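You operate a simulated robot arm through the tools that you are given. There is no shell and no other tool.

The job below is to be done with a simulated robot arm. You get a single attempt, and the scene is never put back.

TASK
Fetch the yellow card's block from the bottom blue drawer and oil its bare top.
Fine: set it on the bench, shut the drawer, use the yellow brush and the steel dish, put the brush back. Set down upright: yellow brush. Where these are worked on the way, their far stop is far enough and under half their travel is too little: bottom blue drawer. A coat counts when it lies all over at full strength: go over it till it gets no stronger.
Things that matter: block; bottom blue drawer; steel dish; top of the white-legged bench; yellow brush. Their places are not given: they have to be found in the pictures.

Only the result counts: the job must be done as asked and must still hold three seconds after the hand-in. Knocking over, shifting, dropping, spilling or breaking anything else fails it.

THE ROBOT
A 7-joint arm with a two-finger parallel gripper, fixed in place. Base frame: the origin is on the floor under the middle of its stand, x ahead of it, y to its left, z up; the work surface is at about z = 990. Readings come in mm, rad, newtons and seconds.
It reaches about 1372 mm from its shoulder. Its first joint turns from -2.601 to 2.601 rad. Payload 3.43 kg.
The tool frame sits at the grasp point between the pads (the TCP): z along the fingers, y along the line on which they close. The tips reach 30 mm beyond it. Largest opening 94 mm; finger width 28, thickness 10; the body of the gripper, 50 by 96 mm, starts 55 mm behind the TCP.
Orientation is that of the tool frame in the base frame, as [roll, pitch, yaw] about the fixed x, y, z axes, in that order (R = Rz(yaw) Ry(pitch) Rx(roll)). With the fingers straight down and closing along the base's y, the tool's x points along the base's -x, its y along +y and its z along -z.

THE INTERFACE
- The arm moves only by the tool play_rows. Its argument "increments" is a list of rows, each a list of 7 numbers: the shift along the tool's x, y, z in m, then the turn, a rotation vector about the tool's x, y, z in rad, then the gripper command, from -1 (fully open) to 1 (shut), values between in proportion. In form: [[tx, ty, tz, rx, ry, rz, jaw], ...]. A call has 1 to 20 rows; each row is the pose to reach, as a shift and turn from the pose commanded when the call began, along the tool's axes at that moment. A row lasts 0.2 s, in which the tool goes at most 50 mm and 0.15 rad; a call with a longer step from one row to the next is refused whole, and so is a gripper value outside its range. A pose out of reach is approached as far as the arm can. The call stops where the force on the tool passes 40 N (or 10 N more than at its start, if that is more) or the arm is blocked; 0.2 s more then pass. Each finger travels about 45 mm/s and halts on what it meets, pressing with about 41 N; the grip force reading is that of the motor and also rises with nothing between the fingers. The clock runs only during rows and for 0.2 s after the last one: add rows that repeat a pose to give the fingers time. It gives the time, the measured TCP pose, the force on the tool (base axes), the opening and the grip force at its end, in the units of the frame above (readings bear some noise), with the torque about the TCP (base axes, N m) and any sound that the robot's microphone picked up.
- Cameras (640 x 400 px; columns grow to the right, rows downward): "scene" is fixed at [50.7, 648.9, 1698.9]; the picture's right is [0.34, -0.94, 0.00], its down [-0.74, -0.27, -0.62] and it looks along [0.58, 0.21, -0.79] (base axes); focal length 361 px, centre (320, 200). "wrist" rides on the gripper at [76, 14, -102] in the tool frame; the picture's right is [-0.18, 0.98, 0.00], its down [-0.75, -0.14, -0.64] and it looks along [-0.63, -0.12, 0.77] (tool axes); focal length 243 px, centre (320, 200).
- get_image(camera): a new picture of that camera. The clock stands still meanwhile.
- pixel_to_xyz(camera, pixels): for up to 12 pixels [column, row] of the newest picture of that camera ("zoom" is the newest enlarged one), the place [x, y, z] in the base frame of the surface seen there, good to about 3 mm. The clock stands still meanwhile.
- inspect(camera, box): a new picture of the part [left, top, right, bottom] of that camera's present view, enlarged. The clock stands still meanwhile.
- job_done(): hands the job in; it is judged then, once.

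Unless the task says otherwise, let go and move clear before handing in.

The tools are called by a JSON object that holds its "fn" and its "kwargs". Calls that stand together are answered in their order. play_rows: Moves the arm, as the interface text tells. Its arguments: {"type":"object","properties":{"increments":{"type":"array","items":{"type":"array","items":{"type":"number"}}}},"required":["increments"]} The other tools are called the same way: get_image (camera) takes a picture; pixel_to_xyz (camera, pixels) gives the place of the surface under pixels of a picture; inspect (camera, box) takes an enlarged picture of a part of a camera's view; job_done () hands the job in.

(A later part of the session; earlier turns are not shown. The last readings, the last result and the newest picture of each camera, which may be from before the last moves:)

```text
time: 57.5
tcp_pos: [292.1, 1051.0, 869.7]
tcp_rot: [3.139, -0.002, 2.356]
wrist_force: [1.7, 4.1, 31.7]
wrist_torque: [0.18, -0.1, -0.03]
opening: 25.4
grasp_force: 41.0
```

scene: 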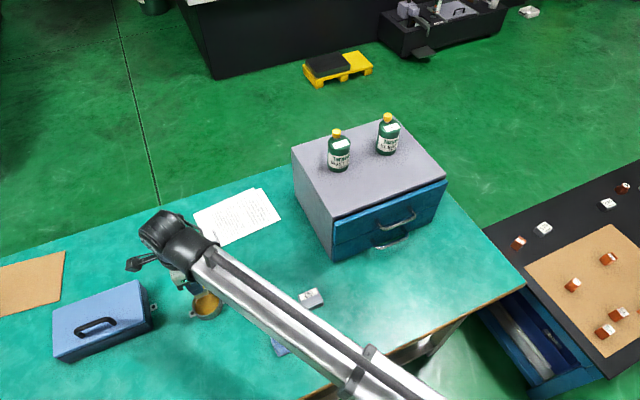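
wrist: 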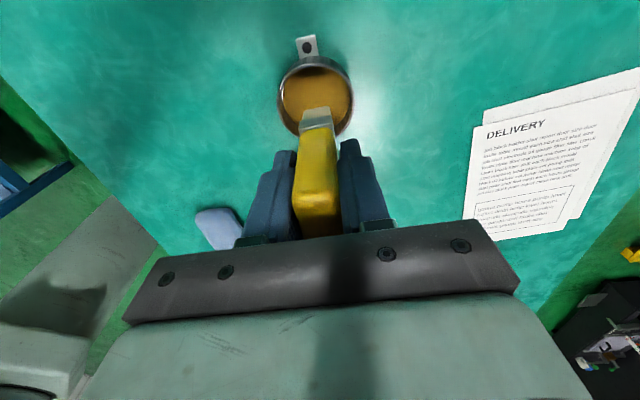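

Contact made (7 N, then 32 N, so firm enough). I'll back off and lift the brush to see whether the bristles took up oil.

{"fn": "play_rows", "kwargs": {"increments": [[0, 0, -0.002, 0, 0, 0, 1], [0, 0, -0.003, 0, 0, 0, 1], [0, 0, -0.008, 0, 0, 0, 1], [0, 0, -0.025, 0, 0, 0, 1], [0, 0, -0.045, 0, 0, 0, 1], [0, 0, -0.065, 0, 0, 0, 1], [0, 0, -0.065, 0, 0, 0, 1]]}}

{"fn": "inspect", "kwargs": {"camera": "wrist", "box": [256, 25, 376, 145]}}

{"fn": "get_image", "kwargs": {"camera": "scene"}}

```text
time: 59.1
tcp_pos: [293.2, 1050.9, 932.4]
tcp_rot: [-3.14, 0.001, 2.355]
wrist_force: [-0.9, 0.2, -0.9]
wrist_torque: [0.0, -0.02, 0.01]
opening: 25.6
grasp_force: 40.7
```

```text
3.33 times, centred on (316, 85) of wrist
```

zoom: 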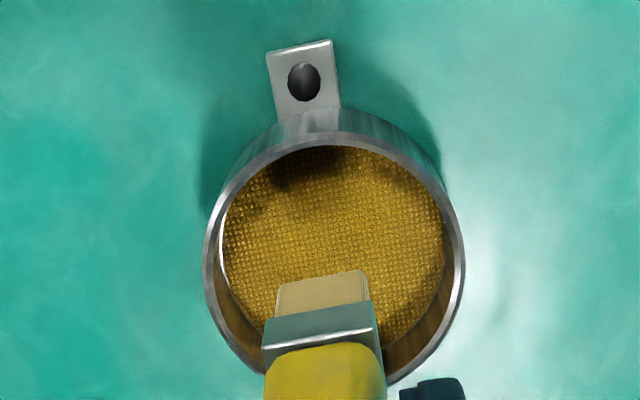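

```text
taken
```

scene: 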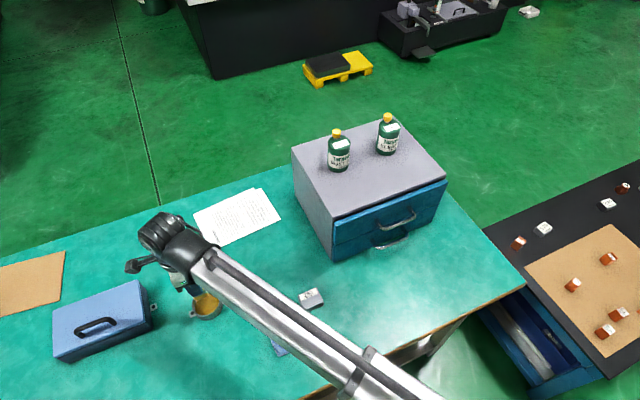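

The bristles turned from grey to oily tan, so the brush is loaded. Moving it above the block's bare strip, hovering about 10 mm over it.

{"fn": "play_rows", "kwargs": {"increments": [[-0.0335, -0.0164, 0, 0, 0, 0, 1], [-0.0669, -0.0329, 0, 0, 0, 0, 1], [-0.1004, -0.0493, 0, 0, 0, 0, 1], [-0.1339, -0.0657, 0, 0, 0, 0, 1], [-0.1674, -0.0821, 0, 0, 0, 0, 1], [-0.2008, -0.0986, 0, 0, 0, 0, 1], [-0.2343, -0.115, 0, 0, 0, 0, 1], [-0.2343, -0.115, 0.02, 0, 0, 0, 1], [-0.2343, -0.115, 0.037, 0, 0, 0, 1], [-0.2343, -0.115, 0.037, 0, 0, 0, 1]]}}

{"fn": "get_image", "kwargs": {"camera": "wrist"}}

{"fn": "inspect", "kwargs": {"camera": "wrist", "box": [236, 65, 396, 175]}}

{"fn": "get_image", "kwargs": {"camera": "scene"}}

```text
time: 61.3
tcp_pos: [377.3, 804.3, 895.5]
tcp_rot: [-3.139, 0.0, 2.356]
wrist_force: [-0.1, -0.4, -0.6]
wrist_torque: [0.0, 0.02, 0.0]
opening: 25.4
grasp_force: 40.8
```

```text
taken
```

wrist: 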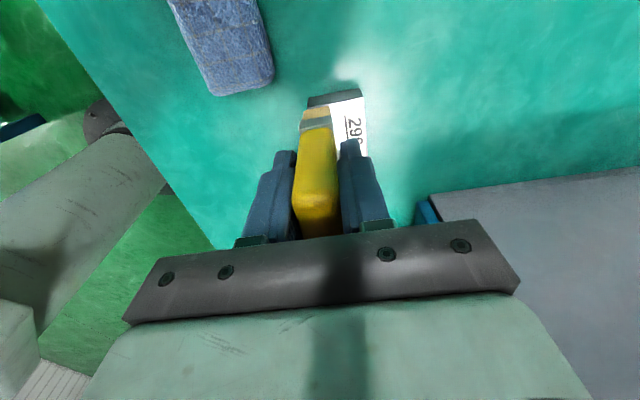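

```text
3.64 times, centred on (316, 120) of wrist
```

zoom: 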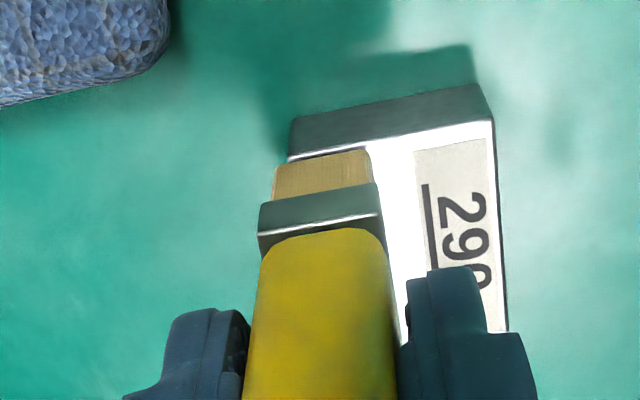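

```text
taken
```

scene: 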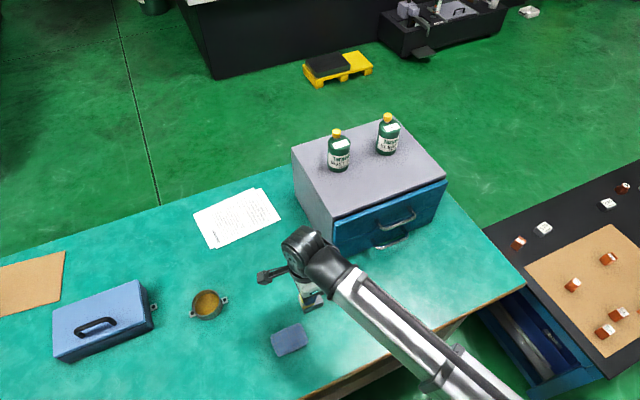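

Measuring the bristles against the block's edges in this zoom.

{"fn": "pixel_to_xyz", "kwargs": {"camera": "zoom", "pixels": [[296, 154], [488, 126], [502, 325], [416, 155], [482, 140], [278, 175], [366, 158], [275, 195], [374, 178], [400, 250], [262, 215], [420, 200]]}}

```text
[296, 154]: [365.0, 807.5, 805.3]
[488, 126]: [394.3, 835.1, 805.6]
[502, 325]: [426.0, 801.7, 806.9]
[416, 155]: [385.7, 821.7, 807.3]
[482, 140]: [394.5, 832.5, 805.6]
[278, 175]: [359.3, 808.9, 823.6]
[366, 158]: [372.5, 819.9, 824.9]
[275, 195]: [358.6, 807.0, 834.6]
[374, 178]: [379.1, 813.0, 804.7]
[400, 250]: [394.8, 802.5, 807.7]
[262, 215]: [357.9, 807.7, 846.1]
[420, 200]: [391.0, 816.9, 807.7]
```

Bristles (n 826–843) are over the bare strip, −t end slightly past the block's edge. I'll lower to feel contact on the block.

{"fn": "play_rows", "kwargs": {"increments": [[0, 0, 0.006, 0, 0, 0, 1], [0, 0, 0.01, 0, 0, 0, 1], [0, 0, 0.011, 0, 0, 0, 1], [0, 0, 0.011, 0, 0, 0, 1]]}}

{"fn": "play_rows", "kwargs": {"increments": [[0, 0, 0.001, 0, 0, 0, 1], [0, 0, 0.001, 0, 0, 0, 1]]}}

```text
time: 62.3
tcp_pos: [376.9, 804.2, 885.0]
tcp_rot: [-3.14, 0.0, 2.357]
wrist_force: [0.0, 0.2, -0.9]
wrist_torque: [-0.03, -0.02, 0.0]
opening: 25.6
grasp_force: 41.2
```

```text
time: 62.9
tcp_pos: [377.7, 803.9, 883.3]
tcp_rot: [-3.141, 0.001, 2.356]
wrist_force: [-1.5, 1.4, 8.4]
wrist_torque: [0.06, -0.01, 0.0]
opening: 25.3
grasp_force: 40.8
```

Contact at 8 N. Now a careful first stroke along the strip, forth and back, at this height.

{"fn": "play_rows", "kwargs": {"increments": [[-0.005, 0, -0.0003, 0, 0, 0, 1], [-0.01, 0, -0.0003, 0, 0, 0, 1], [-0.015, 0, -0.0003, 0, 0, 0, 1], [-0.02, 0, -0.0003, 0, 0, 0, 1], [-0.025, 0, -0.0003, 0, 0, 0, 1], [-0.03, 0, -0.0003, 0, 0, 0, 1], [-0.034, 0, -0.0003, 0, 0, 0, 1]]}}

{"fn": "inspect", "kwargs": {"camera": "wrist", "box": [236, 65, 396, 175]}}

```text
time: 64.5
tcp_pos: [399.3, 779.4, 883.6]
tcp_rot: [3.141, 0.0, 2.357]
wrist_force: [-2.2, 2.7, 9.7]
wrist_torque: [0.21, 0.2, 0.02]
opening: 25.4
grasp_force: 40.3
```

```text
3.64 times, centred on (316, 120) of wrist
```

zoom: 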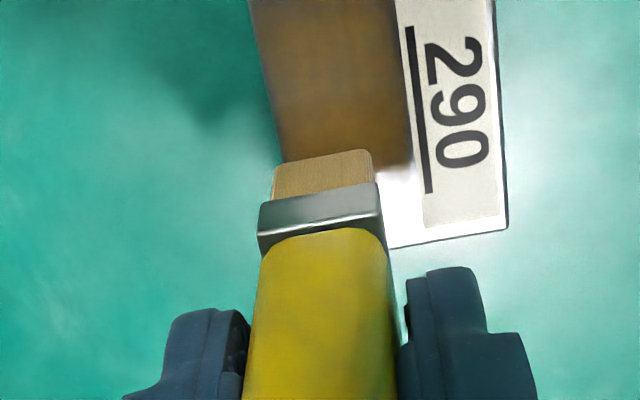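

The oil goes on well (dark amber strip from (250,0) to (410,170) in the zoom). Next strokes: back along a lane nearer the label, then forward again along the first lane.

{"fn": "play_rows", "kwargs": {"increments": [[0, 0.004, 0, 0, 0, 0, 1], [0, 0.008, 0, 0, 0, 0, 1], [0.005, 0.008, 0, 0, 0, 0, 1], [0.01, 0.008, 0, 0, 0, 0, 1], [0.015, 0.008, 0, 0, 0, 0, 1], [0.02, 0.008, 0, 0, 0, 0, 1], [0.025, 0.008, 0, 0, 0, 0, 1], [0.03, 0.008, 0, 0, 0, 0, 1], [0.036, 0.008, 0, 0, 0, 0, 1], [0.036, 0.004, 0, 0, 0, 0, 1], [0.036, 0, 0, 0, 0, 0, 1], [0.03, 0, 0, 0, 0, 0, 1], [0.025, 0, 0, 0, 0, 0, 1], [0.02, 0, 0, 0, 0, 0, 1], [0.015, 0, 0, 0, 0, 0, 1], [0.01, 0, 0, 0, 0, 0, 1], [0.005, 0, 0, 0, 0, 0, 1], [0, 0, 0, 0, 0, 0, 1]]}}

{"fn": "inspect", "kwargs": {"camera": "wrist", "box": [236, 65, 396, 175]}}

```text
time: 68.3
tcp_pos: [400.6, 779.2, 882.8]
tcp_rot: [-3.14, -0.001, 2.357]
wrist_force: [-3.1, 3.2, 11.8]
wrist_torque: [0.28, 0.23, 0.02]
opening: 25.6
grasp_force: 40.7
```

```text
3.64 times, centred on (316, 120) of wrist
```

zoom: 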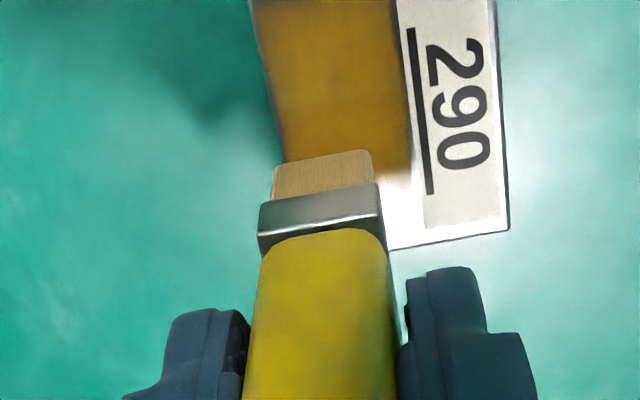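

The coat is strengthening; a bare patch remains near the label's far end (zoom (400,210)). I'll lift the brush and look at the whole top.

{"fn": "play_rows", "kwargs": {"increments": [[0, 0, -0.01, 0, 0, 0, 1], [0, -0.02, -0.04, 0, 0, 0, 1], [0.03, -0.04, -0.08, 0, 0, 0, 1], [0.06, -0.04, -0.1, 0, 0, 0, 1], [0.06, -0.04, -0.1, 0, 0, 0, 1]]}}

{"fn": "get_image", "kwargs": {"camera": "wrist"}}

{"fn": "inspect", "kwargs": {"camera": "scene", "box": [285, 270, 345, 320]}}

```text
refused: row 3 steps farther than a row can; nothing moved
```

```text
taken
```

wrist: 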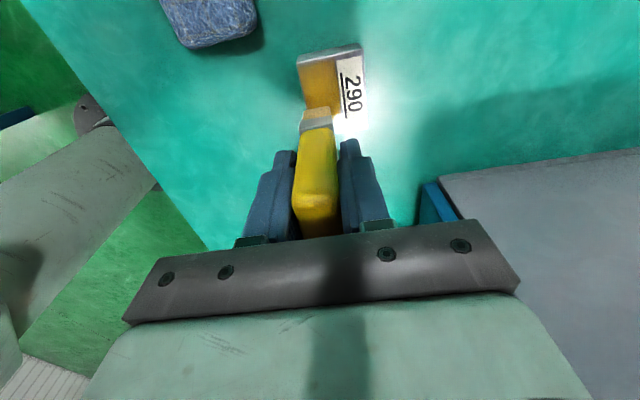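

```text
8.00 times, centred on (315, 295) of scene
```

zoom: 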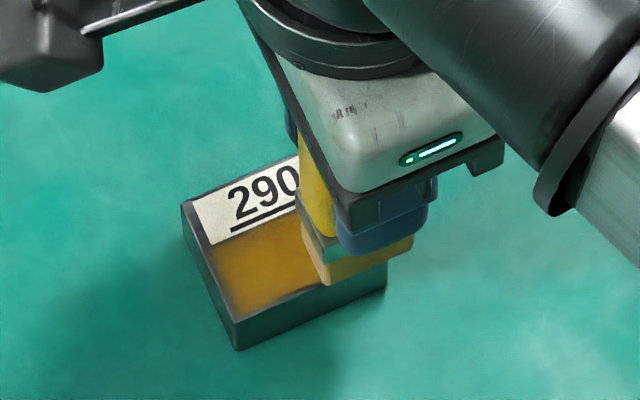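

That list was refused (a step was too long); I'll redo the lift in smaller steps.

{"fn": "play_rows", "kwargs": {"increments": [[0, 0, -0.01, 0, 0, 0, 1], [0, -0.005, -0.04, 0, 0, 0, 1], [0, -0.02, -0.075, 0, 0, 0, 1], [0.02, -0.05, -0.09, 0, 0, 0, 1], [0.04, -0.08, -0.1, 0, 0, 0, 1], [0.04, -0.08, -0.1, 0, 0, 0, 1]]}}

{"fn": "get_image", "kwargs": {"camera": "wrist"}}

{"fn": "inspect", "kwargs": {"camera": "scene", "box": [285, 270, 345, 320]}}

```text
time: 69.7
tcp_pos: [316.1, 750.3, 983.6]
tcp_rot: [-3.141, 0.001, 2.356]
wrist_force: [0.4, -0.3, -0.7]
wrist_torque: [0.03, 0.0, 0.04]
opening: 25.5
grasp_force: 41.4
```

```text
taken
```

wrist: 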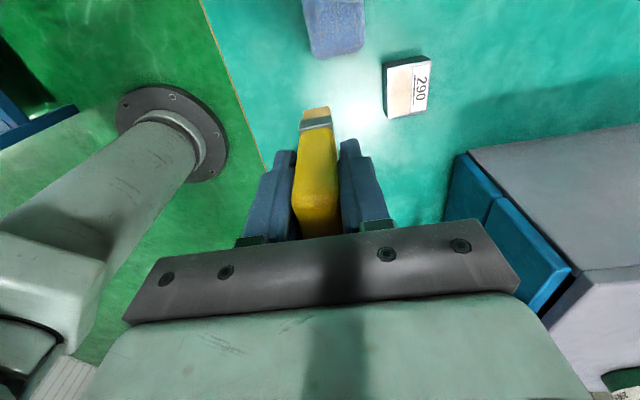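

```text
8.00 times, centred on (315, 295) of scene
```

zoom: 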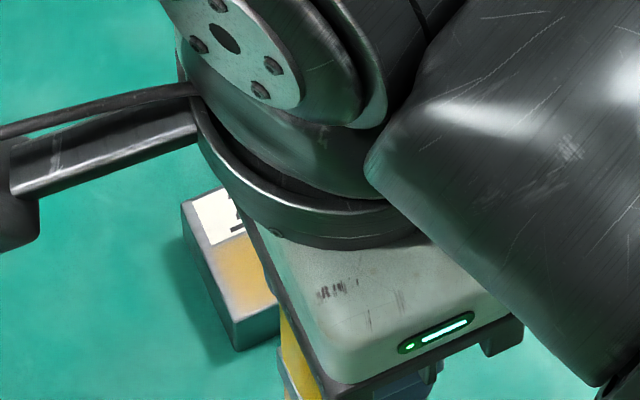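

Zooming with the wrist camera on the block at (405,87), now unobstructed.

{"fn": "inspect", "kwargs": {"camera": "wrist", "box": [365, 45, 445, 125]}}

```text
5.00 times, centred on (405, 85) of wrist
```

zoom: 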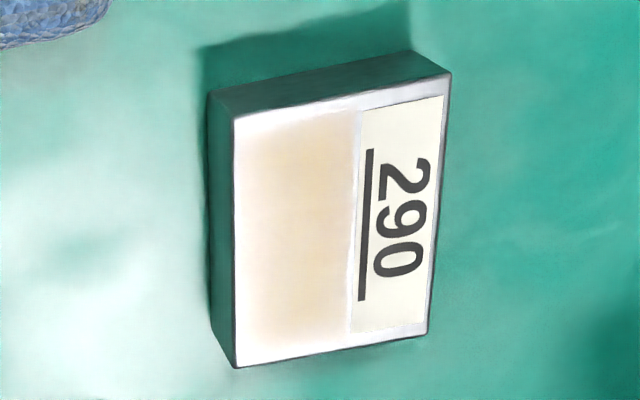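

Glare aside, the middle is coated but the margins (front edge, both ends, beside the label) are faint, so the effective footprint is smaller than the bristles. I'll go back with lanes reaching further past the edges.

{"fn": "play_rows", "kwargs": {"increments": [[0, 0.026, 0, 0, 0, 0, 1], [0.001, 0.052, 0.02, 0, 0, 0, 1], [0.001, 0.077, 0.05, 0, 0, 0, 1], [0.001, 0.077, 0.08, 0, 0, 0, 1], [0.001, 0.077, 0.094, 0, 0, 0, 1], [0.001, 0.077, 0.098, 0, 0, 0, 1], [0.001, 0.077, 0.098, 0, 0, 0, 1]]}}

{"fn": "inspect", "kwargs": {"camera": "wrist", "box": [236, 65, 396, 175]}}

```text
time: 71.3
tcp_pos: [369.1, 806.1, 884.6]
tcp_rot: [3.141, -0.001, 2.357]
wrist_force: [-0.9, -0.4, -1.4]
wrist_torque: [0.0, -0.02, 0.0]
opening: 25.5
grasp_force: 41.2
```

```text
3.64 times, centred on (316, 120) of wrist
```

zoom: 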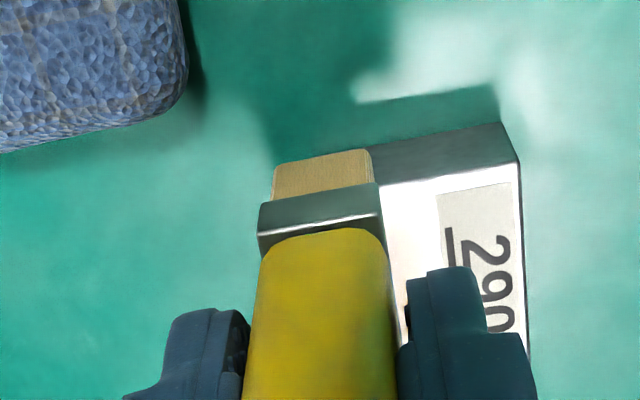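

Hovering just above contact at lane n≈831. Now strokes: lane 1 forward, lane 2 back, then step to lane 3.

{"fn": "play_rows", "kwargs": {"increments": [[0, 0, 0.0012, 0, 0, 0, 1], [-0.006, 0, 0.0012, 0, 0, 0, 1], [-0.012, 0, 0.0012, 0, 0, 0, 1], [-0.018, 0, 0.0012, 0, 0, 0, 1], [-0.024, 0, 0.0012, 0, 0, 0, 1], [-0.03, 0, 0.0012, 0, 0, 0, 1], [-0.036, 0, 0.0012, 0, 0, 0, 1], [-0.042, 0, 0.0012, 0, 0, 0, 1], [-0.046, 0, 0.0012, 0, 0, 0, 1], [-0.046, 0.007, 0.0012, 0, 0, 0, 1], [-0.04, 0.007, 0.0012, 0, 0, 0, 1], [-0.034, 0.007, 0.0012, 0, 0, 0, 1], [-0.028, 0.007, 0.0012, 0, 0, 0, 1], [-0.022, 0.007, 0.0012, 0, 0, 0, 1], [-0.016, 0.007, 0.0012, 0, 0, 0, 1], [-0.01, 0.007, 0.0012, 0, 0, 0, 1], [-0.004, 0.007, 0.0012, 0, 0, 0, 1], [0, 0.007, 0.0012, 0, 0, 0, 1], [0, 0.0145, 0.0012, 0, 0, 0, 1]]}}

```text
time: 75.3
tcp_pos: [380.7, 817.2, 886.1]
tcp_rot: [-3.14, 0.0, 2.358]
wrist_force: [0.3, -0.3, -0.7]
wrist_torque: [0.0, -0.02, 0.02]
opening: 25.3
grasp_force: 40.9
```

The force reading is −0.7 N, so the bristles may have been skimming without contact. I'll lower in small steps until contact.

{"fn": "play_rows", "kwargs": {"increments": [[0, 0, 0.001, 0, 0, 0, 1], [0, 0, 0.001, 0, 0, 0, 1]]}}

{"fn": "play_rows", "kwargs": {"increments": [[0, 0, 0.001, 0, 0, 0, 1], [0, 0, 0.001, 0, 0, 0, 1]]}}

```text
time: 75.9
tcp_pos: [379.4, 817.4, 883.3]
tcp_rot: [-3.141, 0.002, 2.357]
wrist_force: [-0.4, 0.5, 4.3]
wrist_torque: [-0.03, -0.03, 0.0]
opening: 25.6
grasp_force: 40.8
```

```text
time: 76.5
tcp_pos: [380.6, 816.8, 884.0]
tcp_rot: [-3.14, 0.0, 2.357]
wrist_force: [0.6, 1.3, 18.6]
wrist_torque: [0.04, -0.13, 0.0]
opening: 25.5
grasp_force: 41.1
```

Contact found again (4 N at +1 mm, 19 N at +2 mm). I'll back off 0.7 mm to about 8 N and stroke lane 3 forward, lane 2 back.

{"fn": "play_rows", "kwargs": {"increments": [[-0.006, 0, -0.0007, 0, 0, 0, 1], [-0.012, 0, -0.0007, 0, 0, 0, 1], [-0.018, 0, -0.0007, 0, 0, 0, 1], [-0.024, 0, -0.0007, 0, 0, 0, 1], [-0.03, 0, -0.0007, 0, 0, 0, 1], [-0.036, 0, -0.0007, 0, 0, 0, 1], [-0.042, 0, -0.0007, 0, 0, 0, 1], [-0.046, 0, -0.0007, 0, 0, 0, 1], [-0.046, -0.0075, -0.0007, 0, 0, 0, 1], [-0.04, -0.0075, -0.0007, 0, 0, 0, 1], [-0.034, -0.0075, -0.0007, 0, 0, 0, 1], [-0.028, -0.0075, -0.0007, 0, 0, 0, 1], [-0.022, -0.0075, -0.0007, 0, 0, 0, 1], [-0.016, -0.0075, -0.0007, 0, 0, 0, 1], [-0.01, -0.0075, -0.0007, 0, 0, 0, 1], [-0.004, -0.0075, -0.0007, 0, 0, 0, 1], [0, -0.0075, -0.0007, 0, 0, 0, 1], [0, -0.0145, -0.0007, 0, 0, 0, 1]]}}

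{"fn": "inspect", "kwargs": {"camera": "wrist", "box": [236, 65, 396, 175]}}

```text
time: 80.3
tcp_pos: [368.3, 808.0, 883.1]
tcp_rot: [3.141, -0.001, 2.356]
wrist_force: [2.6, 2.7, 8.8]
wrist_torque: [0.11, -0.19, 0.04]
opening: 25.4
grasp_force: 41.2
```

```text
3.64 times, centred on (316, 120) of wrist
```

zoom: 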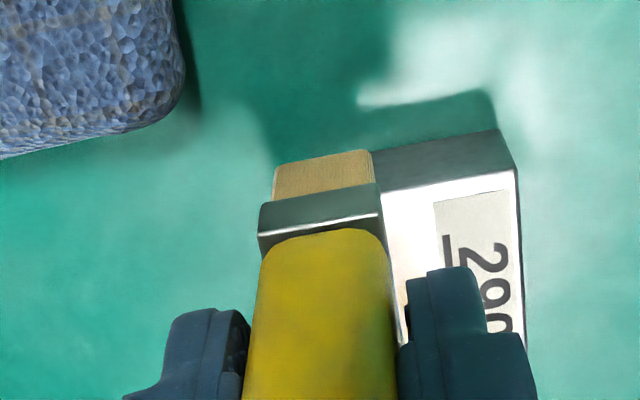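

Force is a good 9 N. Continuing with lane 1 forward, lane 2 back, step to lane 3.

{"fn": "play_rows", "kwargs": {"increments": [[-0.006, 0, 0, 0, 0, 0, 1], [-0.012, 0, 0, 0, 0, 0, 1], [-0.018, 0, 0, 0, 0, 0, 1], [-0.024, 0, 0, 0, 0, 0, 1], [-0.03, 0, 0, 0, 0, 0, 1], [-0.036, 0, 0, 0, 0, 0, 1], [-0.042, 0, 0, 0, 0, 0, 1], [-0.046, 0, 0, 0, 0, 0, 1], [-0.046, 0.007, 0, 0, 0, 0, 1], [-0.04, 0.007, 0, 0, 0, 0, 1], [-0.034, 0.007, 0, 0, 0, 0, 1], [-0.028, 0.007, 0, 0, 0, 0, 1], [-0.022, 0.007, 0, 0, 0, 0, 1], [-0.016, 0.007, 0, 0, 0, 0, 1], [-0.01, 0.007, 0, 0, 0, 0, 1], [-0.004, 0.007, 0, 0, 0, 0, 1], [0, 0.007, 0, 0, 0, 0, 1], [0, 0.0145, 0, 0, 0, 0, 1]]}}

{"fn": "play_rows", "kwargs": {"increments": [[-0.006, 0, 0, 0, 0, 0, 1], [-0.012, 0, 0, 0, 0, 0, 1], [-0.018, 0, 0, 0, 0, 0, 1], [-0.024, 0, 0, 0, 0, 0, 1], [-0.03, 0, 0, 0, 0, 0, 1], [-0.036, 0, 0, 0, 0, 0, 1], [-0.042, 0, 0, 0, 0, 0, 1], [-0.046, 0, 0, 0, 0, 0, 1]]}}

{"fn": "get_image", "kwargs": {"camera": "wrist"}}

{"fn": "inspect", "kwargs": {"camera": "wrist", "box": [256, 25, 376, 135]}}

```text
time: 84.1
tcp_pos: [380.0, 816.7, 883.4]
tcp_rot: [-3.14, -0.003, 2.357]
wrist_force: [-4.9, -3.5, 16.0]
wrist_torque: [-0.28, 0.25, -0.04]
opening: 25.5
grasp_force: 41.3
```

```text
time: 85.9
tcp_pos: [412.4, 784.2, 882.2]
tcp_rot: [-3.141, 0.0, 2.356]
wrist_force: [-3.3, 1.4, 8.7]
wrist_torque: [0.18, 0.19, 0.03]
opening: 25.5
grasp_force: 40.7
```

```text
taken
```

wrist: 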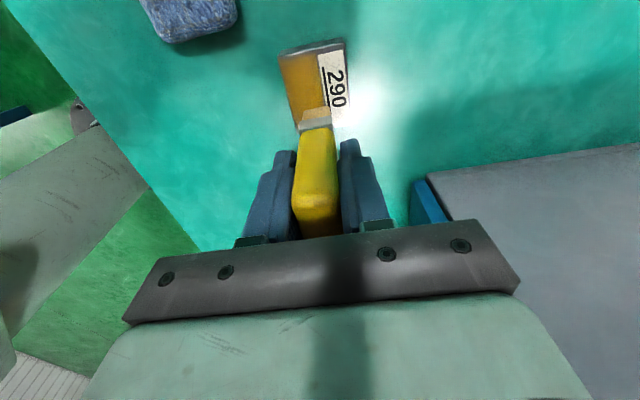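

```text
3.64 times, centred on (316, 80) of wrist
```

zoom: 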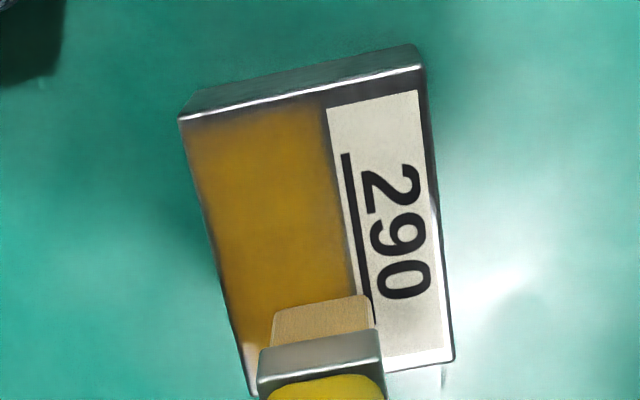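

The amber coat covers most of the bare strip now; thin dark margins remain at the far end (zoom y≈105–125) and next to the label. I'll lift 12 mm and shift along to see the near end too.

{"fn": "play_rows", "kwargs": {"increments": [[0, 0, -0.006, 0, 0, 0, 1], [0, 0, -0.012, 0, 0, 0, 1], [-0.018, 0, -0.014, 0, 0, 0, 1], [-0.035, 0, -0.014, 0, 0, 0, 1], [-0.035, 0, -0.014, 0, 0, 0, 1]]}}

{"fn": "inspect", "kwargs": {"camera": "wrist", "box": [250, 5, 370, 105]}}

{"fn": "inspect", "kwargs": {"camera": "scene", "box": [290, 275, 335, 315]}}

```text
time: 87.1
tcp_pos: [439.6, 759.4, 897.3]
tcp_rot: [-3.141, 0.0, 2.355]
wrist_force: [0.4, 0.4, -1.0]
wrist_torque: [0.03, -0.01, 0.02]
opening: 25.7
grasp_force: 40.5
```

```text
4.00 times, centred on (310, 55) of wrist
```

zoom: 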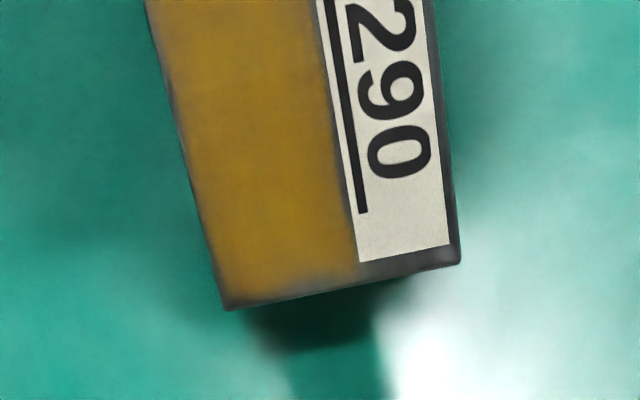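

```text
10.00 times, centred on (312, 295) of scene
```

zoom: 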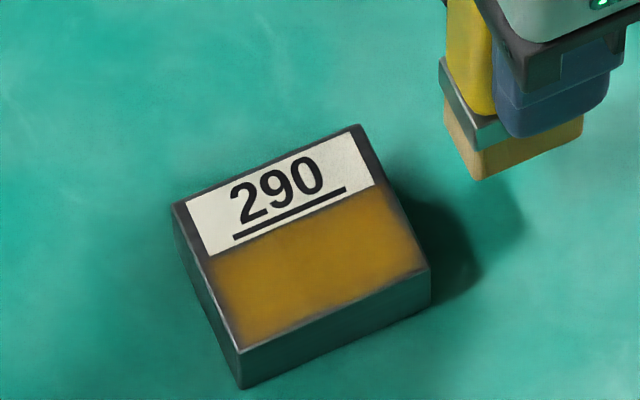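

The coat is nearly complete, with thin dark margins of 2–3 mm at both ends. I'll run longer strokes past both ends at the same contact height.

{"fn": "play_rows", "kwargs": {"increments": [[0.015, 0.001, 0, 0, 0, 0, 1], [0.029, 0.001, 0.005, 0, 0, 0, 1], [0.029, 0.001, 0.0125, 0, 0, 0, 1], [0.029, 0.001, 0.014, 0, 0, 0, 1], [0.036, 0.001, 0.014, 0, 0, 0, 1], [0.043, 0.001, 0.014, 0, 0, 0, 1], [0.05, 0.001, 0.014, 0, 0, 0, 1], [0.057, 0.001, 0.014, 0, 0, 0, 1], [0.064, 0.001, 0.014, 0, 0, 0, 1], [0.071, 0.001, 0.014, 0, 0, 0, 1], [0.078, 0.001, 0.014, 0, 0, 0, 1], [0.085, 0.001, 0.014, 0, 0, 0, 1], [0.089, 0.001, 0.014, 0, 0, 0, 1], [0.089, -0.008, 0.014, 0, 0, 0, 1], [0.079, -0.008, 0.014, 0, 0, 0, 1], [0.069, -0.008, 0.014, 0, 0, 0, 1], [0.059, -0.008, 0.014, 0, 0, 0, 1], [0.049, -0.008, 0.014, 0, 0, 0, 1], [0.039, -0.008, 0.014, 0, 0, 0, 1], [0.029, -0.008, 0.014, 0, 0, 0, 1]]}}

{"fn": "inspect", "kwargs": {"camera": "wrist", "box": [256, 25, 376, 135]}}

```text
time: 91.3
tcp_pos: [411.0, 773.6, 883.6]
tcp_rot: [3.141, -0.002, 2.356]
wrist_force: [-1.0, 0.0, 2.8]
wrist_torque: [0.09, 0.03, 0.0]
opening: 25.5
grasp_force: 41.4
```

```text
3.64 times, centred on (316, 80) of wrist
```

zoom: 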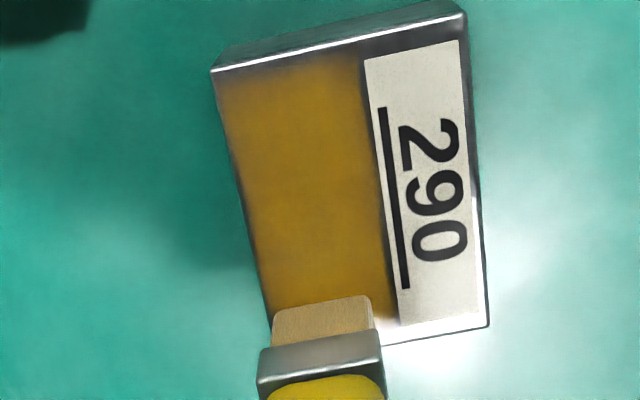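

The far end now is coated to the edge. Next: the front lane out, and the label-side lane back.

{"fn": "play_rows", "kwargs": {"increments": [[0, -0.009, 0.0003, 0, 0, 0, 1], [0.007, -0.009, 0.0003, 0, 0, 0, 1], [0.014, -0.009, 0.0003, 0, 0, 0, 1], [0.021, -0.009, 0.0003, 0, 0, 0, 1], [0.028, -0.009, 0.0003, 0, 0, 0, 1], [0.035, -0.009, 0.0003, 0, 0, 0, 1], [0.042, -0.009, 0.0003, 0, 0, 0, 1], [0.05, -0.009, 0.0003, 0, 0, 0, 1], [0.06, -0.009, 0.0003, 0, 0, 0, 1], [0.06, 0, 0.0003, 0, 0, 0, 1], [0.06, 0.0105, 0.0003, 0, 0, 0, 1], [0.053, 0.0105, 0.0003, 0, 0, 0, 1], [0.046, 0.0105, 0.0003, 0, 0, 0, 1], [0.039, 0.0105, 0.0003, 0, 0, 0, 1], [0.032, 0.0105, 0.0003, 0, 0, 0, 1], [0.025, 0.0105, 0.0003, 0, 0, 0, 1], [0.018, 0.0105, 0.0003, 0, 0, 0, 1], [0.011, 0.0105, 0.0003, 0, 0, 0, 1], [0.004, 0.0105, 0.0003, 0, 0, 0, 1], [0, 0.0105, 0.0003, 0, 0, 0, 1]]}}

{"fn": "play_rows", "kwargs": {"increments": [[0, 0, -0.006, 0, 0, 0, 1], [0, 0, -0.014, 0, 0, 0, 1], [-0.015, 0, -0.014, 0, 0, 0, 1], [-0.029, 0, -0.014, 0, 0, 0, 1], [-0.029, 0, -0.014, 0, 0, 0, 1]]}}

{"fn": "inspect", "kwargs": {"camera": "wrist", "box": [250, 5, 370, 105]}}

{"fn": "inspect", "kwargs": {"camera": "scene", "box": [290, 275, 335, 315]}}

```text
time: 95.5
tcp_pos: [419.0, 781.0, 883.0]
tcp_rot: [3.141, -0.001, 2.357]
wrist_force: [-2.0, 1.7, 8.2]
wrist_torque: [0.24, 0.18, -0.02]
opening: 25.6
grasp_force: 40.8
```

```text
time: 96.7
tcp_pos: [440.7, 761.1, 897.0]
tcp_rot: [-3.14, -0.001, 2.357]
wrist_force: [-0.1, 0.0, -1.4]
wrist_torque: [0.04, -0.01, -0.02]
opening: 25.2
grasp_force: 40.4
```

```text
4.00 times, centred on (310, 55) of wrist
```

zoom: 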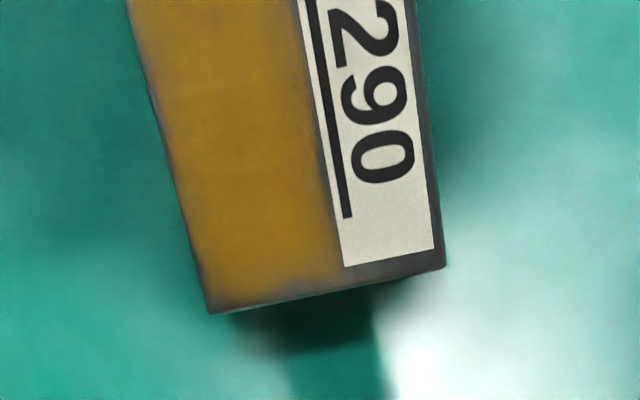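

```text
10.00 times, centred on (312, 295) of scene
```

zoom: 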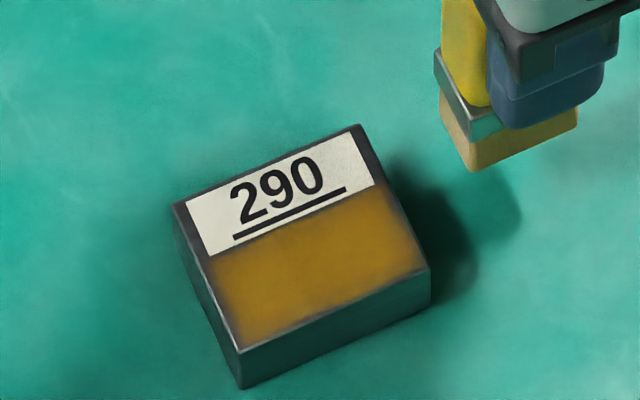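

The coat looks bounded by a soft rim and hardly changed, but the brush could be running dry, so I'll re-dip to make sure of full strength. Moving up and over to the dish.

{"fn": "play_rows", "kwargs": {"increments": [[0, 0, -0.02, 0, 0, 0, 1], [0, 0, -0.04, 0, 0, 0, 1], [0.0387, 0.0125, -0.04, 0, 0, 0, 1], [0.0774, 0.0251, -0.04, 0, 0, 0, 1], [0.1161, 0.0376, -0.04, 0, 0, 0, 1], [0.1548, 0.0501, -0.04, 0, 0, 0, 1], [0.1934, 0.0626, -0.04, 0, 0, 0, 1], [0.2321, 0.0752, -0.04, 0, 0, 0, 1], [0.2708, 0.0877, -0.04, 0, 0, 0, 1], [0.3095, 0.1002, -0.04, 0, 0, 0, 1], [0.3095, 0.1002, -0.04, 0, 0, 0, 1]]}}

{"fn": "inspect", "kwargs": {"camera": "wrist", "box": [256, 25, 376, 145]}}

{"fn": "inspect", "kwargs": {"camera": "scene", "box": [290, 275, 335, 315]}}

```text
time: 99.1
tcp_pos: [291.3, 1051.9, 936.6]
tcp_rot: [-3.139, -0.001, 2.359]
wrist_force: [-0.8, 0.3, -0.4]
wrist_torque: [-0.01, 0.01, -0.03]
opening: 25.6
grasp_force: 41.4
```

```text
3.33 times, centred on (316, 85) of wrist
```

zoom: 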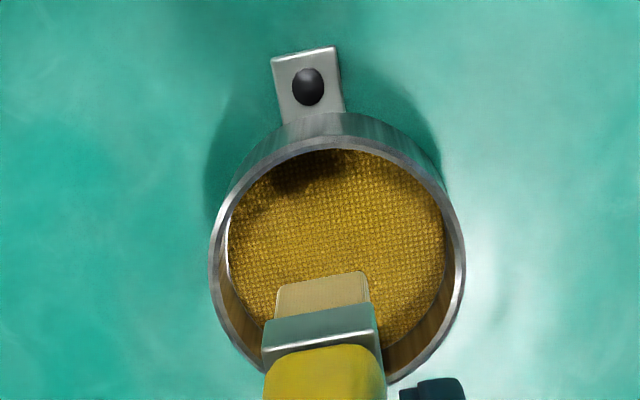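

```text
10.00 times, centred on (312, 295) of scene
```

zoom: 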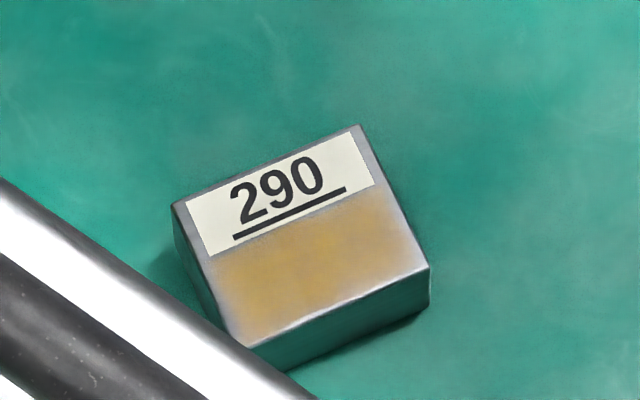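

Aligned over the dish as in the first dip. Lowering to near contact, then feeling.

{"fn": "play_rows", "kwargs": {"increments": [[0, 0, 0.02, 0, 0, 0, 1], [0, 0, 0.04, 0, 0, 0, 1], [0, 0, 0.055, 0, 0, 0, 1], [0, 0, 0.062, 0, 0, 0, 1], [0, 0, 0.0645, 0, 0, 0, 1], [0, 0, 0.0645, 0, 0, 0, 1]]}}

{"fn": "play_rows", "kwargs": {"increments": [[0, 0, 0.001, 0, 0, 0, 1], [0, 0, 0.001, 0, 0, 0, 1]]}}

```text
time: 100.5
tcp_pos: [291.9, 1050.7, 872.3]
tcp_rot: [-3.14, 0.0, 2.354]
wrist_force: [0.8, -0.2, -1.0]
wrist_torque: [0.01, 0.0, -0.02]
opening: 25.2
grasp_force: 41.1
```

```text
time: 101.1
tcp_pos: [291.0, 1050.5, 871.7]
tcp_rot: [-3.14, 0.001, 2.358]
wrist_force: [-0.5, 0.5, -0.9]
wrist_torque: [0.03, 0.02, 0.02]
opening: 25.4
grasp_force: 40.8
```

{"fn": "play_rows", "kwargs": {"increments": [[0, 0, 0.001, 0, 0, 0, 1], [0, 0, 0.0015, 0, 0, 0, 1], [0, 0, 0.0015, 0, 0, 0, 1]]}}

```text
time: 101.9
tcp_pos: [291.0, 1050.3, 869.0]
tcp_rot: [-3.139, 0.001, 2.356]
wrist_force: [0.6, 0.3, -0.6]
wrist_torque: [-0.01, -0.01, 0.0]
opening: 25.7
grasp_force: 41.3
```

No contact yet; continuing down in 1 mm steps.

{"fn": "play_rows", "kwargs": {"increments": [[0, 0, 0.001, 0, 0, 0, 1], [0, 0, 0.001, 0, 0, 0, 1]]}}

{"fn": "inspect", "kwargs": {"camera": "wrist", "box": [236, 25, 396, 165]}}

```text
time: 102.5
tcp_pos: [291.9, 1050.6, 869.7]
tcp_rot: [-3.141, 0.0, 2.356]
wrist_force: [0.7, -0.2, 3.6]
wrist_torque: [-0.12, -0.05, -0.02]
opening: 25.6
grasp_force: 40.9
```

```text
2.86 times, centred on (316, 95) of wrist
```

zoom: 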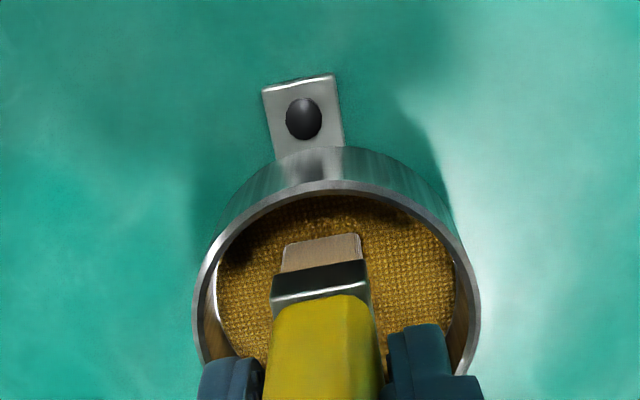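

Contact (3.6 N). Pressing 0.8 mm more, holding briefly, then lifting out.

{"fn": "play_rows", "kwargs": {"increments": [[0, 0, 0.0008, 0, 0, 0, 1], [0, 0, 0.0008, 0, 0, 0, 1], [0, 0, 0.0008, 0, 0, 0, 1], [0, 0, 0.0008, 0, 0, 0, 1]]}}

{"fn": "play_rows", "kwargs": {"increments": [[0, 0, -0.004, 0, 0, 0, 1], [0, 0, -0.02, 0, 0, 0, 1], [0, 0, -0.04, 0, 0, 0, 1], [0, 0, -0.065, 0, 0, 0, 1], [0, 0, -0.065, 0, 0, 0, 1]]}}

{"fn": "inspect", "kwargs": {"camera": "wrist", "box": [256, 25, 376, 145]}}

```text
time: 103.5
tcp_pos: [292.7, 1050.5, 870.5]
tcp_rot: [3.142, -0.001, 2.357]
wrist_force: [-0.2, 0.4, 15.7]
wrist_torque: [-0.04, -0.05, 0.01]
opening: 25.6
grasp_force: 41.2
```

```text
time: 104.7
tcp_pos: [291.3, 1050.5, 933.3]
tcp_rot: [-3.14, -0.001, 2.355]
wrist_force: [0.4, 0.4, 0.0]
wrist_torque: [0.0, 0.0, -0.03]
opening: 25.5
grasp_force: 40.9
```

```text
3.33 times, centred on (316, 85) of wrist
```

zoom: 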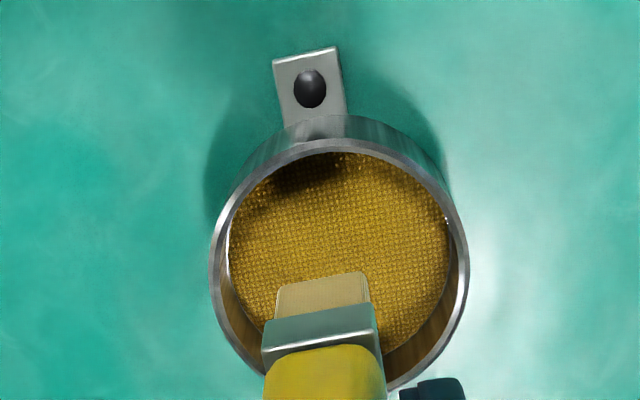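

Dish is still in place and the brush is re-loaded. Moving back above the block, at the far end of the label-side lane.

{"fn": "play_rows", "kwargs": {"increments": [[-0.0315, -0.0145, 0, 0, 0, 0, 1], [-0.063, -0.0291, 0, 0, 0, 0, 1], [-0.0945, -0.0436, 0, 0, 0, 0, 1], [-0.126, -0.0581, 0, 0, 0, 0, 1], [-0.1575, -0.0726, 0, 0, 0, 0, 1], [-0.189, -0.0872, 0, 0, 0, 0, 1], [-0.2205, -0.1017, 0, 0, 0, 0, 1], [-0.2205, -0.1017, 0.025, 0, 0, 0, 1], [-0.2205, -0.1017, 0.045, 0, 0, 0, 1], [-0.2205, -0.1017, 0.05, 0, 0, 0, 1], [-0.2205, -0.1017, 0.05, 0, 0, 0, 1]]}}

{"fn": "inspect", "kwargs": {"camera": "wrist", "box": [236, 65, 396, 175]}}

```text
time: 107.1
tcp_pos: [375.0, 822.3, 884.1]
tcp_rot: [3.141, 0.0, 2.356]
wrist_force: [-0.8, -0.2, -0.7]
wrist_torque: [0.0, 0.03, -0.01]
opening: 25.4
grasp_force: 40.7
```

```text
3.64 times, centred on (316, 120) of wrist
```

zoom: 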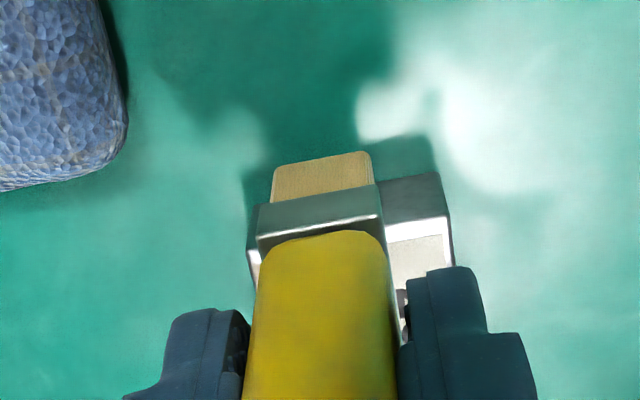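

Hovering at the end. Feeling for contact.

{"fn": "play_rows", "kwargs": {"increments": [[0, 0, 0.001, 0, 0, 0, 1], [0, 0, 0.001, 0, 0, 0, 1]]}}

{"fn": "play_rows", "kwargs": {"increments": [[0, 0, 0.0007, 0, 0, 0, 1], [0, 0, 0.0007, 0, 0, 0, 1]]}}

```text
time: 107.7
tcp_pos: [375.1, 822.3, 884.9]
tcp_rot: [3.141, 0.001, 2.358]
wrist_force: [-0.2, -1.0, 6.0]
wrist_torque: [-0.07, -0.03, 0.0]
opening: 25.4
grasp_force: 40.7
```

```text
time: 108.3
tcp_pos: [374.5, 823.3, 882.4]
tcp_rot: [-3.14, 0.002, 2.356]
wrist_force: [-0.3, -0.1, 19.7]
wrist_torque: [-0.24, -0.21, -0.06]
opening: 25.6
grasp_force: 41.5
```

About 20 N; backing off 0.5 mm and running the lanes again: label-side forward, middle back.

{"fn": "play_rows", "kwargs": {"increments": [[-0.007, 0, -0.0006, 0, 0, 0, 1], [-0.014, 0, -0.0006, 0, 0, 0, 1], [-0.021, 0, -0.0006, 0, 0, 0, 1], [-0.028, 0, -0.0006, 0, 0, 0, 1], [-0.035, 0, -0.0006, 0, 0, 0, 1], [-0.042, 0, -0.0006, 0, 0, 0, 1], [-0.049, 0, -0.0006, 0, 0, 0, 1], [-0.056, 0, -0.0006, 0, 0, 0, 1], [-0.062, 0, -0.0006, 0, 0, 0, 1], [-0.062, -0.009, -0.0006, 0, 0, 0, 1], [-0.056, -0.009, -0.0006, 0, 0, 0, 1], [-0.049, -0.009, -0.0006, 0, 0, 0, 1], [-0.042, -0.009, -0.0006, 0, 0, 0, 1], [-0.035, -0.009, -0.0006, 0, 0, 0, 1], [-0.028, -0.009, -0.0006, 0, 0, 0, 1], [-0.021, -0.009, -0.0006, 0, 0, 0, 1], [-0.014, -0.009, -0.0006, 0, 0, 0, 1], [-0.007, -0.009, -0.0006, 0, 0, 0, 1], [0, -0.009, -0.0006, 0, 0, 0, 1], [0, -0.018, -0.0006, 0, 0, 0, 1]]}}

{"fn": "play_rows", "kwargs": {"increments": [[-0.007, 0, 0, 0, 0, 0, 1], [-0.014, 0, 0, 0, 0, 0, 1], [-0.021, 0, 0, 0, 0, 0, 1], [-0.028, 0, 0, 0, 0, 0, 1], [-0.035, 0, 0, 0, 0, 0, 1], [-0.042, 0, 0, 0, 0, 0, 1], [-0.049, 0, 0, 0, 0, 0, 1], [-0.056, 0, 0, 0, 0, 0, 1], [-0.062, 0, 0, 0, 0, 0, 1], [-0.062, 0.009, 0, 0, 0, 0, 1], [-0.056, 0.009, 0, 0, 0, 0, 1], [-0.049, 0.009, 0, 0, 0, 0, 1], [-0.042, 0.009, 0, 0, 0, 0, 1], [-0.035, 0.009, 0, 0, 0, 0, 1], [-0.028, 0.009, 0, 0, 0, 0, 1], [-0.021, 0.009, 0, 0, 0, 0, 1], [-0.014, 0.009, 0, 0, 0, 0, 1], [-0.007, 0.009, 0, 0, 0, 0, 1], [0, 0.009, 0, 0, 0, 0, 1], [0, 0.018, 0, 0, 0, 0, 1]]}}

{"fn": "play_rows", "kwargs": {"increments": [[-0.007, 0, 0, 0, 0, 0, 1], [-0.014, 0, 0, 0, 0, 0, 1], [-0.021, 0, 0, 0, 0, 0, 1], [-0.028, 0, 0, 0, 0, 0, 1], [-0.035, 0, 0, 0, 0, 0, 1], [-0.042, 0, 0, 0, 0, 0, 1], [-0.049, 0, 0, 0, 0, 0, 1], [-0.056, 0, 0, 0, 0, 0, 1], [-0.062, 0, 0, 0, 0, 0, 1]]}}

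{"fn": "inspect", "kwargs": {"camera": "wrist", "box": [256, 25, 376, 135]}}

```text
time: 112.5
tcp_pos: [360.5, 811.2, 882.6]
tcp_rot: [-3.141, -0.001, 2.358]
wrist_force: [3.1, 4.5, 13.2]
wrist_torque: [0.26, -0.34, 0.05]
opening: 25.6
grasp_force: 40.9
```

```text
time: 116.7
tcp_pos: [374.2, 824.1, 881.1]
tcp_rot: [-3.139, -0.004, 2.357]
wrist_force: [-3.6, -2.5, 11.9]
wrist_torque: [-0.21, 0.15, -0.06]
opening: 25.5
grasp_force: 41.2
```

```text
time: 118.7
tcp_pos: [419.3, 778.8, 882.9]
tcp_rot: [-3.14, 0.001, 2.356]
wrist_force: [-1.0, 1.2, 4.8]
wrist_torque: [0.13, 0.12, 0.01]
opening: 25.4
grasp_force: 41.0
```

```text
3.64 times, centred on (316, 80) of wrist
```

zoom: 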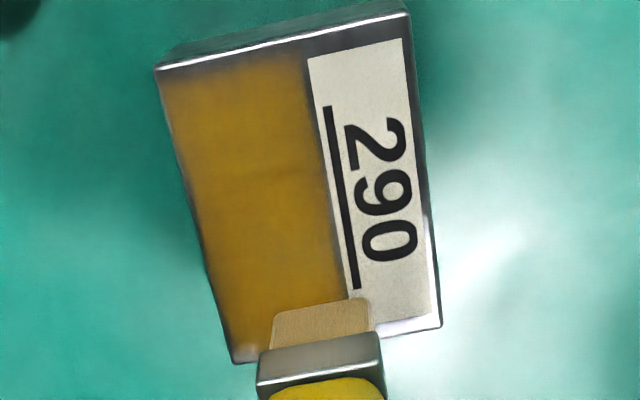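

Nearly uniform; a slim darker line persists beside the label and at the far edge. I'll run one lane 4 mm closer to the label and cross-strokes along both ends to see whether those change.

{"fn": "play_rows", "kwargs": {"increments": [[0, 0.004, 0.0002, 0, 0, 0, 1], [0.008, 0.004, 0.0002, 0, 0, 0, 1], [0.016, 0.004, 0.0002, 0, 0, 0, 1], [0.024, 0.004, 0.0002, 0, 0, 0, 1], [0.032, 0.004, 0.0002, 0, 0, 0, 1], [0.04, 0.004, 0.0002, 0, 0, 0, 1], [0.048, 0.004, 0.0002, 0, 0, 0, 1], [0.056, 0.004, 0.0002, 0, 0, 0, 1], [0.064, 0.004, 0.0002, 0, 0, 0, 1], [0.064, -0.002, 0.0002, 0, 0, 0, 1], [0.064, -0.008, 0.0002, 0, 0, 0, 1], [0.064, -0.014, 0.0002, 0, 0, 0, 1], [0.064, -0.02, 0.0002, 0, 0, 0, 1], [0.064, -0.014, 0.0002, 0, 0, 0, 1], [0.064, -0.008, 0.0002, 0, 0, 0, 1], [0.064, -0.002, 0.0002, 0, 0, 0, 1], [0.064, 0.004, 0.0002, 0, 0, 0, 1]]}}

{"fn": "play_rows", "kwargs": {"increments": [[-0.008, 0, 0, 0, 0, 0, 1], [-0.016, 0, 0, 0, 0, 0, 1], [-0.024, 0, 0, 0, 0, 0, 1], [-0.032, 0, 0, 0, 0, 0, 1], [-0.04, 0, 0, 0, 0, 0, 1], [-0.048, 0, 0, 0, 0, 0, 1], [-0.056, 0, 0, 0, 0, 0, 1], [-0.064, 0, 0, 0, 0, 0, 1], [-0.064, -0.006, 0, 0, 0, 0, 1], [-0.064, -0.012, 0, 0, 0, 0, 1], [-0.064, -0.018, 0, 0, 0, 0, 1], [-0.064, -0.024, 0, 0, 0, 0, 1], [-0.064, -0.018, 0, 0, 0, 0, 1], [-0.064, -0.012, 0, 0, 0, 0, 1], [-0.064, -0.006, 0, 0, 0, 0, 1], [-0.064, 0, 0, 0, 0, 0, 1]]}}

{"fn": "inspect", "kwargs": {"camera": "wrist", "box": [256, 25, 376, 135]}}

```text
time: 122.3
tcp_pos: [377.3, 827.3, 882.0]
tcp_rot: [3.141, -0.001, 2.357]
wrist_force: [-2.4, -2.8, 11.2]
wrist_torque: [-0.22, 0.07, -0.04]
opening: 25.4
grasp_force: 41.2
```

```text
time: 125.7
tcp_pos: [421.2, 782.4, 881.9]
tcp_rot: [-3.141, 0.001, 2.358]
wrist_force: [-2.0, -1.2, 6.3]
wrist_torque: [-0.05, 0.15, 0.03]
opening: 25.4
grasp_force: 41.2
```

```text
3.64 times, centred on (316, 80) of wrist
```

zoom: 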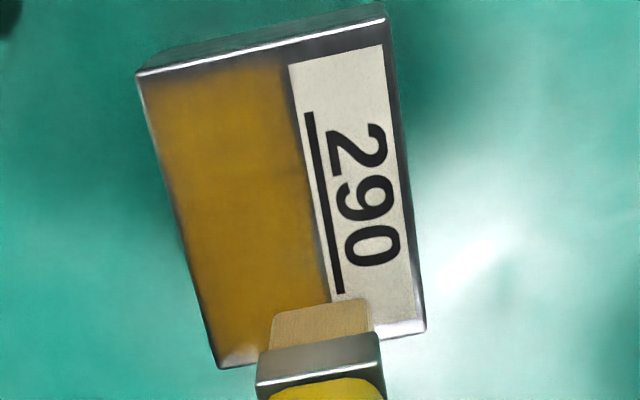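

The picture doesn't change any more at the rims, so the coat looks saturated there. I'll lift off and view the whole top from both cameras.

{"fn": "play_rows", "kwargs": {"increments": [[0, 0, -0.006, 0, 0, 0, 1], [0, 0, -0.014, 0, 0, 0, 1], [-0.015, 0, -0.02, 0, 0, 0, 1], [-0.029, 0, -0.03, 0, 0, 0, 1], [-0.029, 0, -0.04, 0, 0, 0, 1], [-0.029, 0, -0.04, 0, 0, 0, 1]]}}

{"fn": "inspect", "kwargs": {"camera": "wrist", "box": [250, 5, 370, 105]}}

{"fn": "inspect", "kwargs": {"camera": "scene", "box": [290, 275, 335, 315]}}

{"fn": "get_image", "kwargs": {"camera": "scene"}}

```text
time: 127.1
tcp_pos: [441.8, 762.7, 923.5]
tcp_rot: [-3.141, 0.001, 2.357]
wrist_force: [-0.4, -0.2, -0.7]
wrist_torque: [-0.07, -0.01, 0.03]
opening: 25.7
grasp_force: 40.7
```

```text
4.00 times, centred on (310, 55) of wrist
```

zoom: 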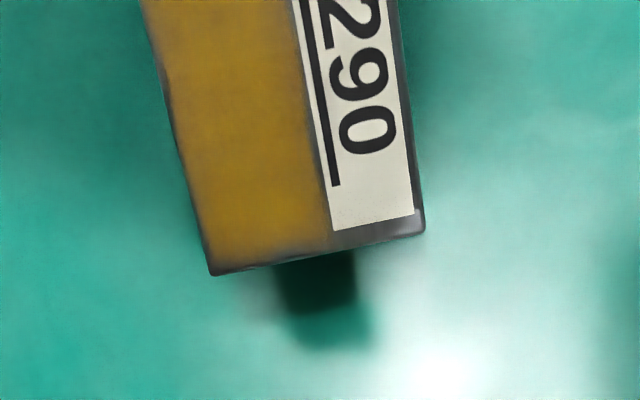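

```text
10.00 times, centred on (312, 295) of scene
```

zoom: 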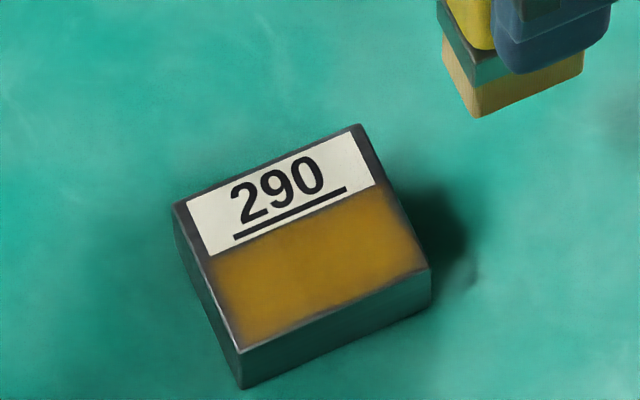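

```text
taken
```

scene: 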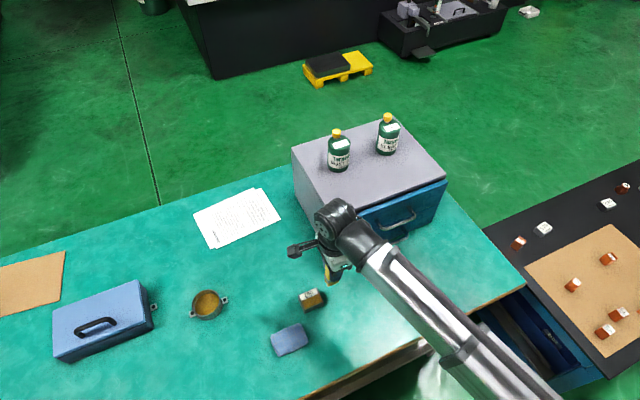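

The coat looks uniform and the block hasn't moved. To make sure that it's saturated, I'll take a colour close-up now, do another full set, and compare.

{"fn": "inspect", "kwargs": {"camera": "scene", "box": [298, 288, 330, 308]}}

{"fn": "play_rows", "kwargs": {"increments": [[0.015, -0.004, 0.01, 0, 0, 0, 1], [0.028, -0.004, 0.027, 0, 0, 0, 1], [0.028, -0.004, 0.038, 0, 0, 0, 1], [0.028, -0.004, 0.0402, 0, 0, 0, 1], [0.036, -0.004, 0.0402, 0, 0, 0, 1], [0.044, -0.004, 0.0402, 0, 0, 0, 1], [0.052, -0.004, 0.0402, 0, 0, 0, 1], [0.06, -0.004, 0.0402, 0, 0, 0, 1], [0.068, -0.004, 0.0402, 0, 0, 0, 1], [0.076, -0.004, 0.0402, 0, 0, 0, 1], [0.084, -0.004, 0.0402, 0, 0, 0, 1], [0.091, -0.004, 0.0402, 0, 0, 0, 1], [0.091, -0.013, 0.0402, 0, 0, 0, 1]]}}

```text
16.00 times, centred on (314, 298) of scene
```

zoom: 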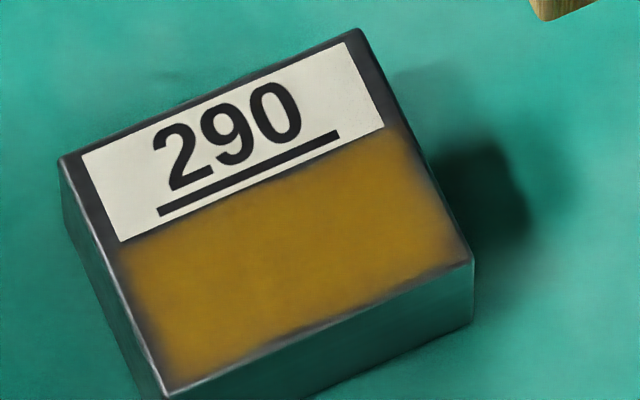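

```text
time: 129.9
tcp_pos: [368.4, 817.3, 881.9]
tcp_rot: [3.142, -0.001, 2.356]
wrist_force: [1.7, 2.4, 8.5]
wrist_torque: [0.08, -0.21, 0.01]
opening: 25.5
grasp_force: 40.8
```

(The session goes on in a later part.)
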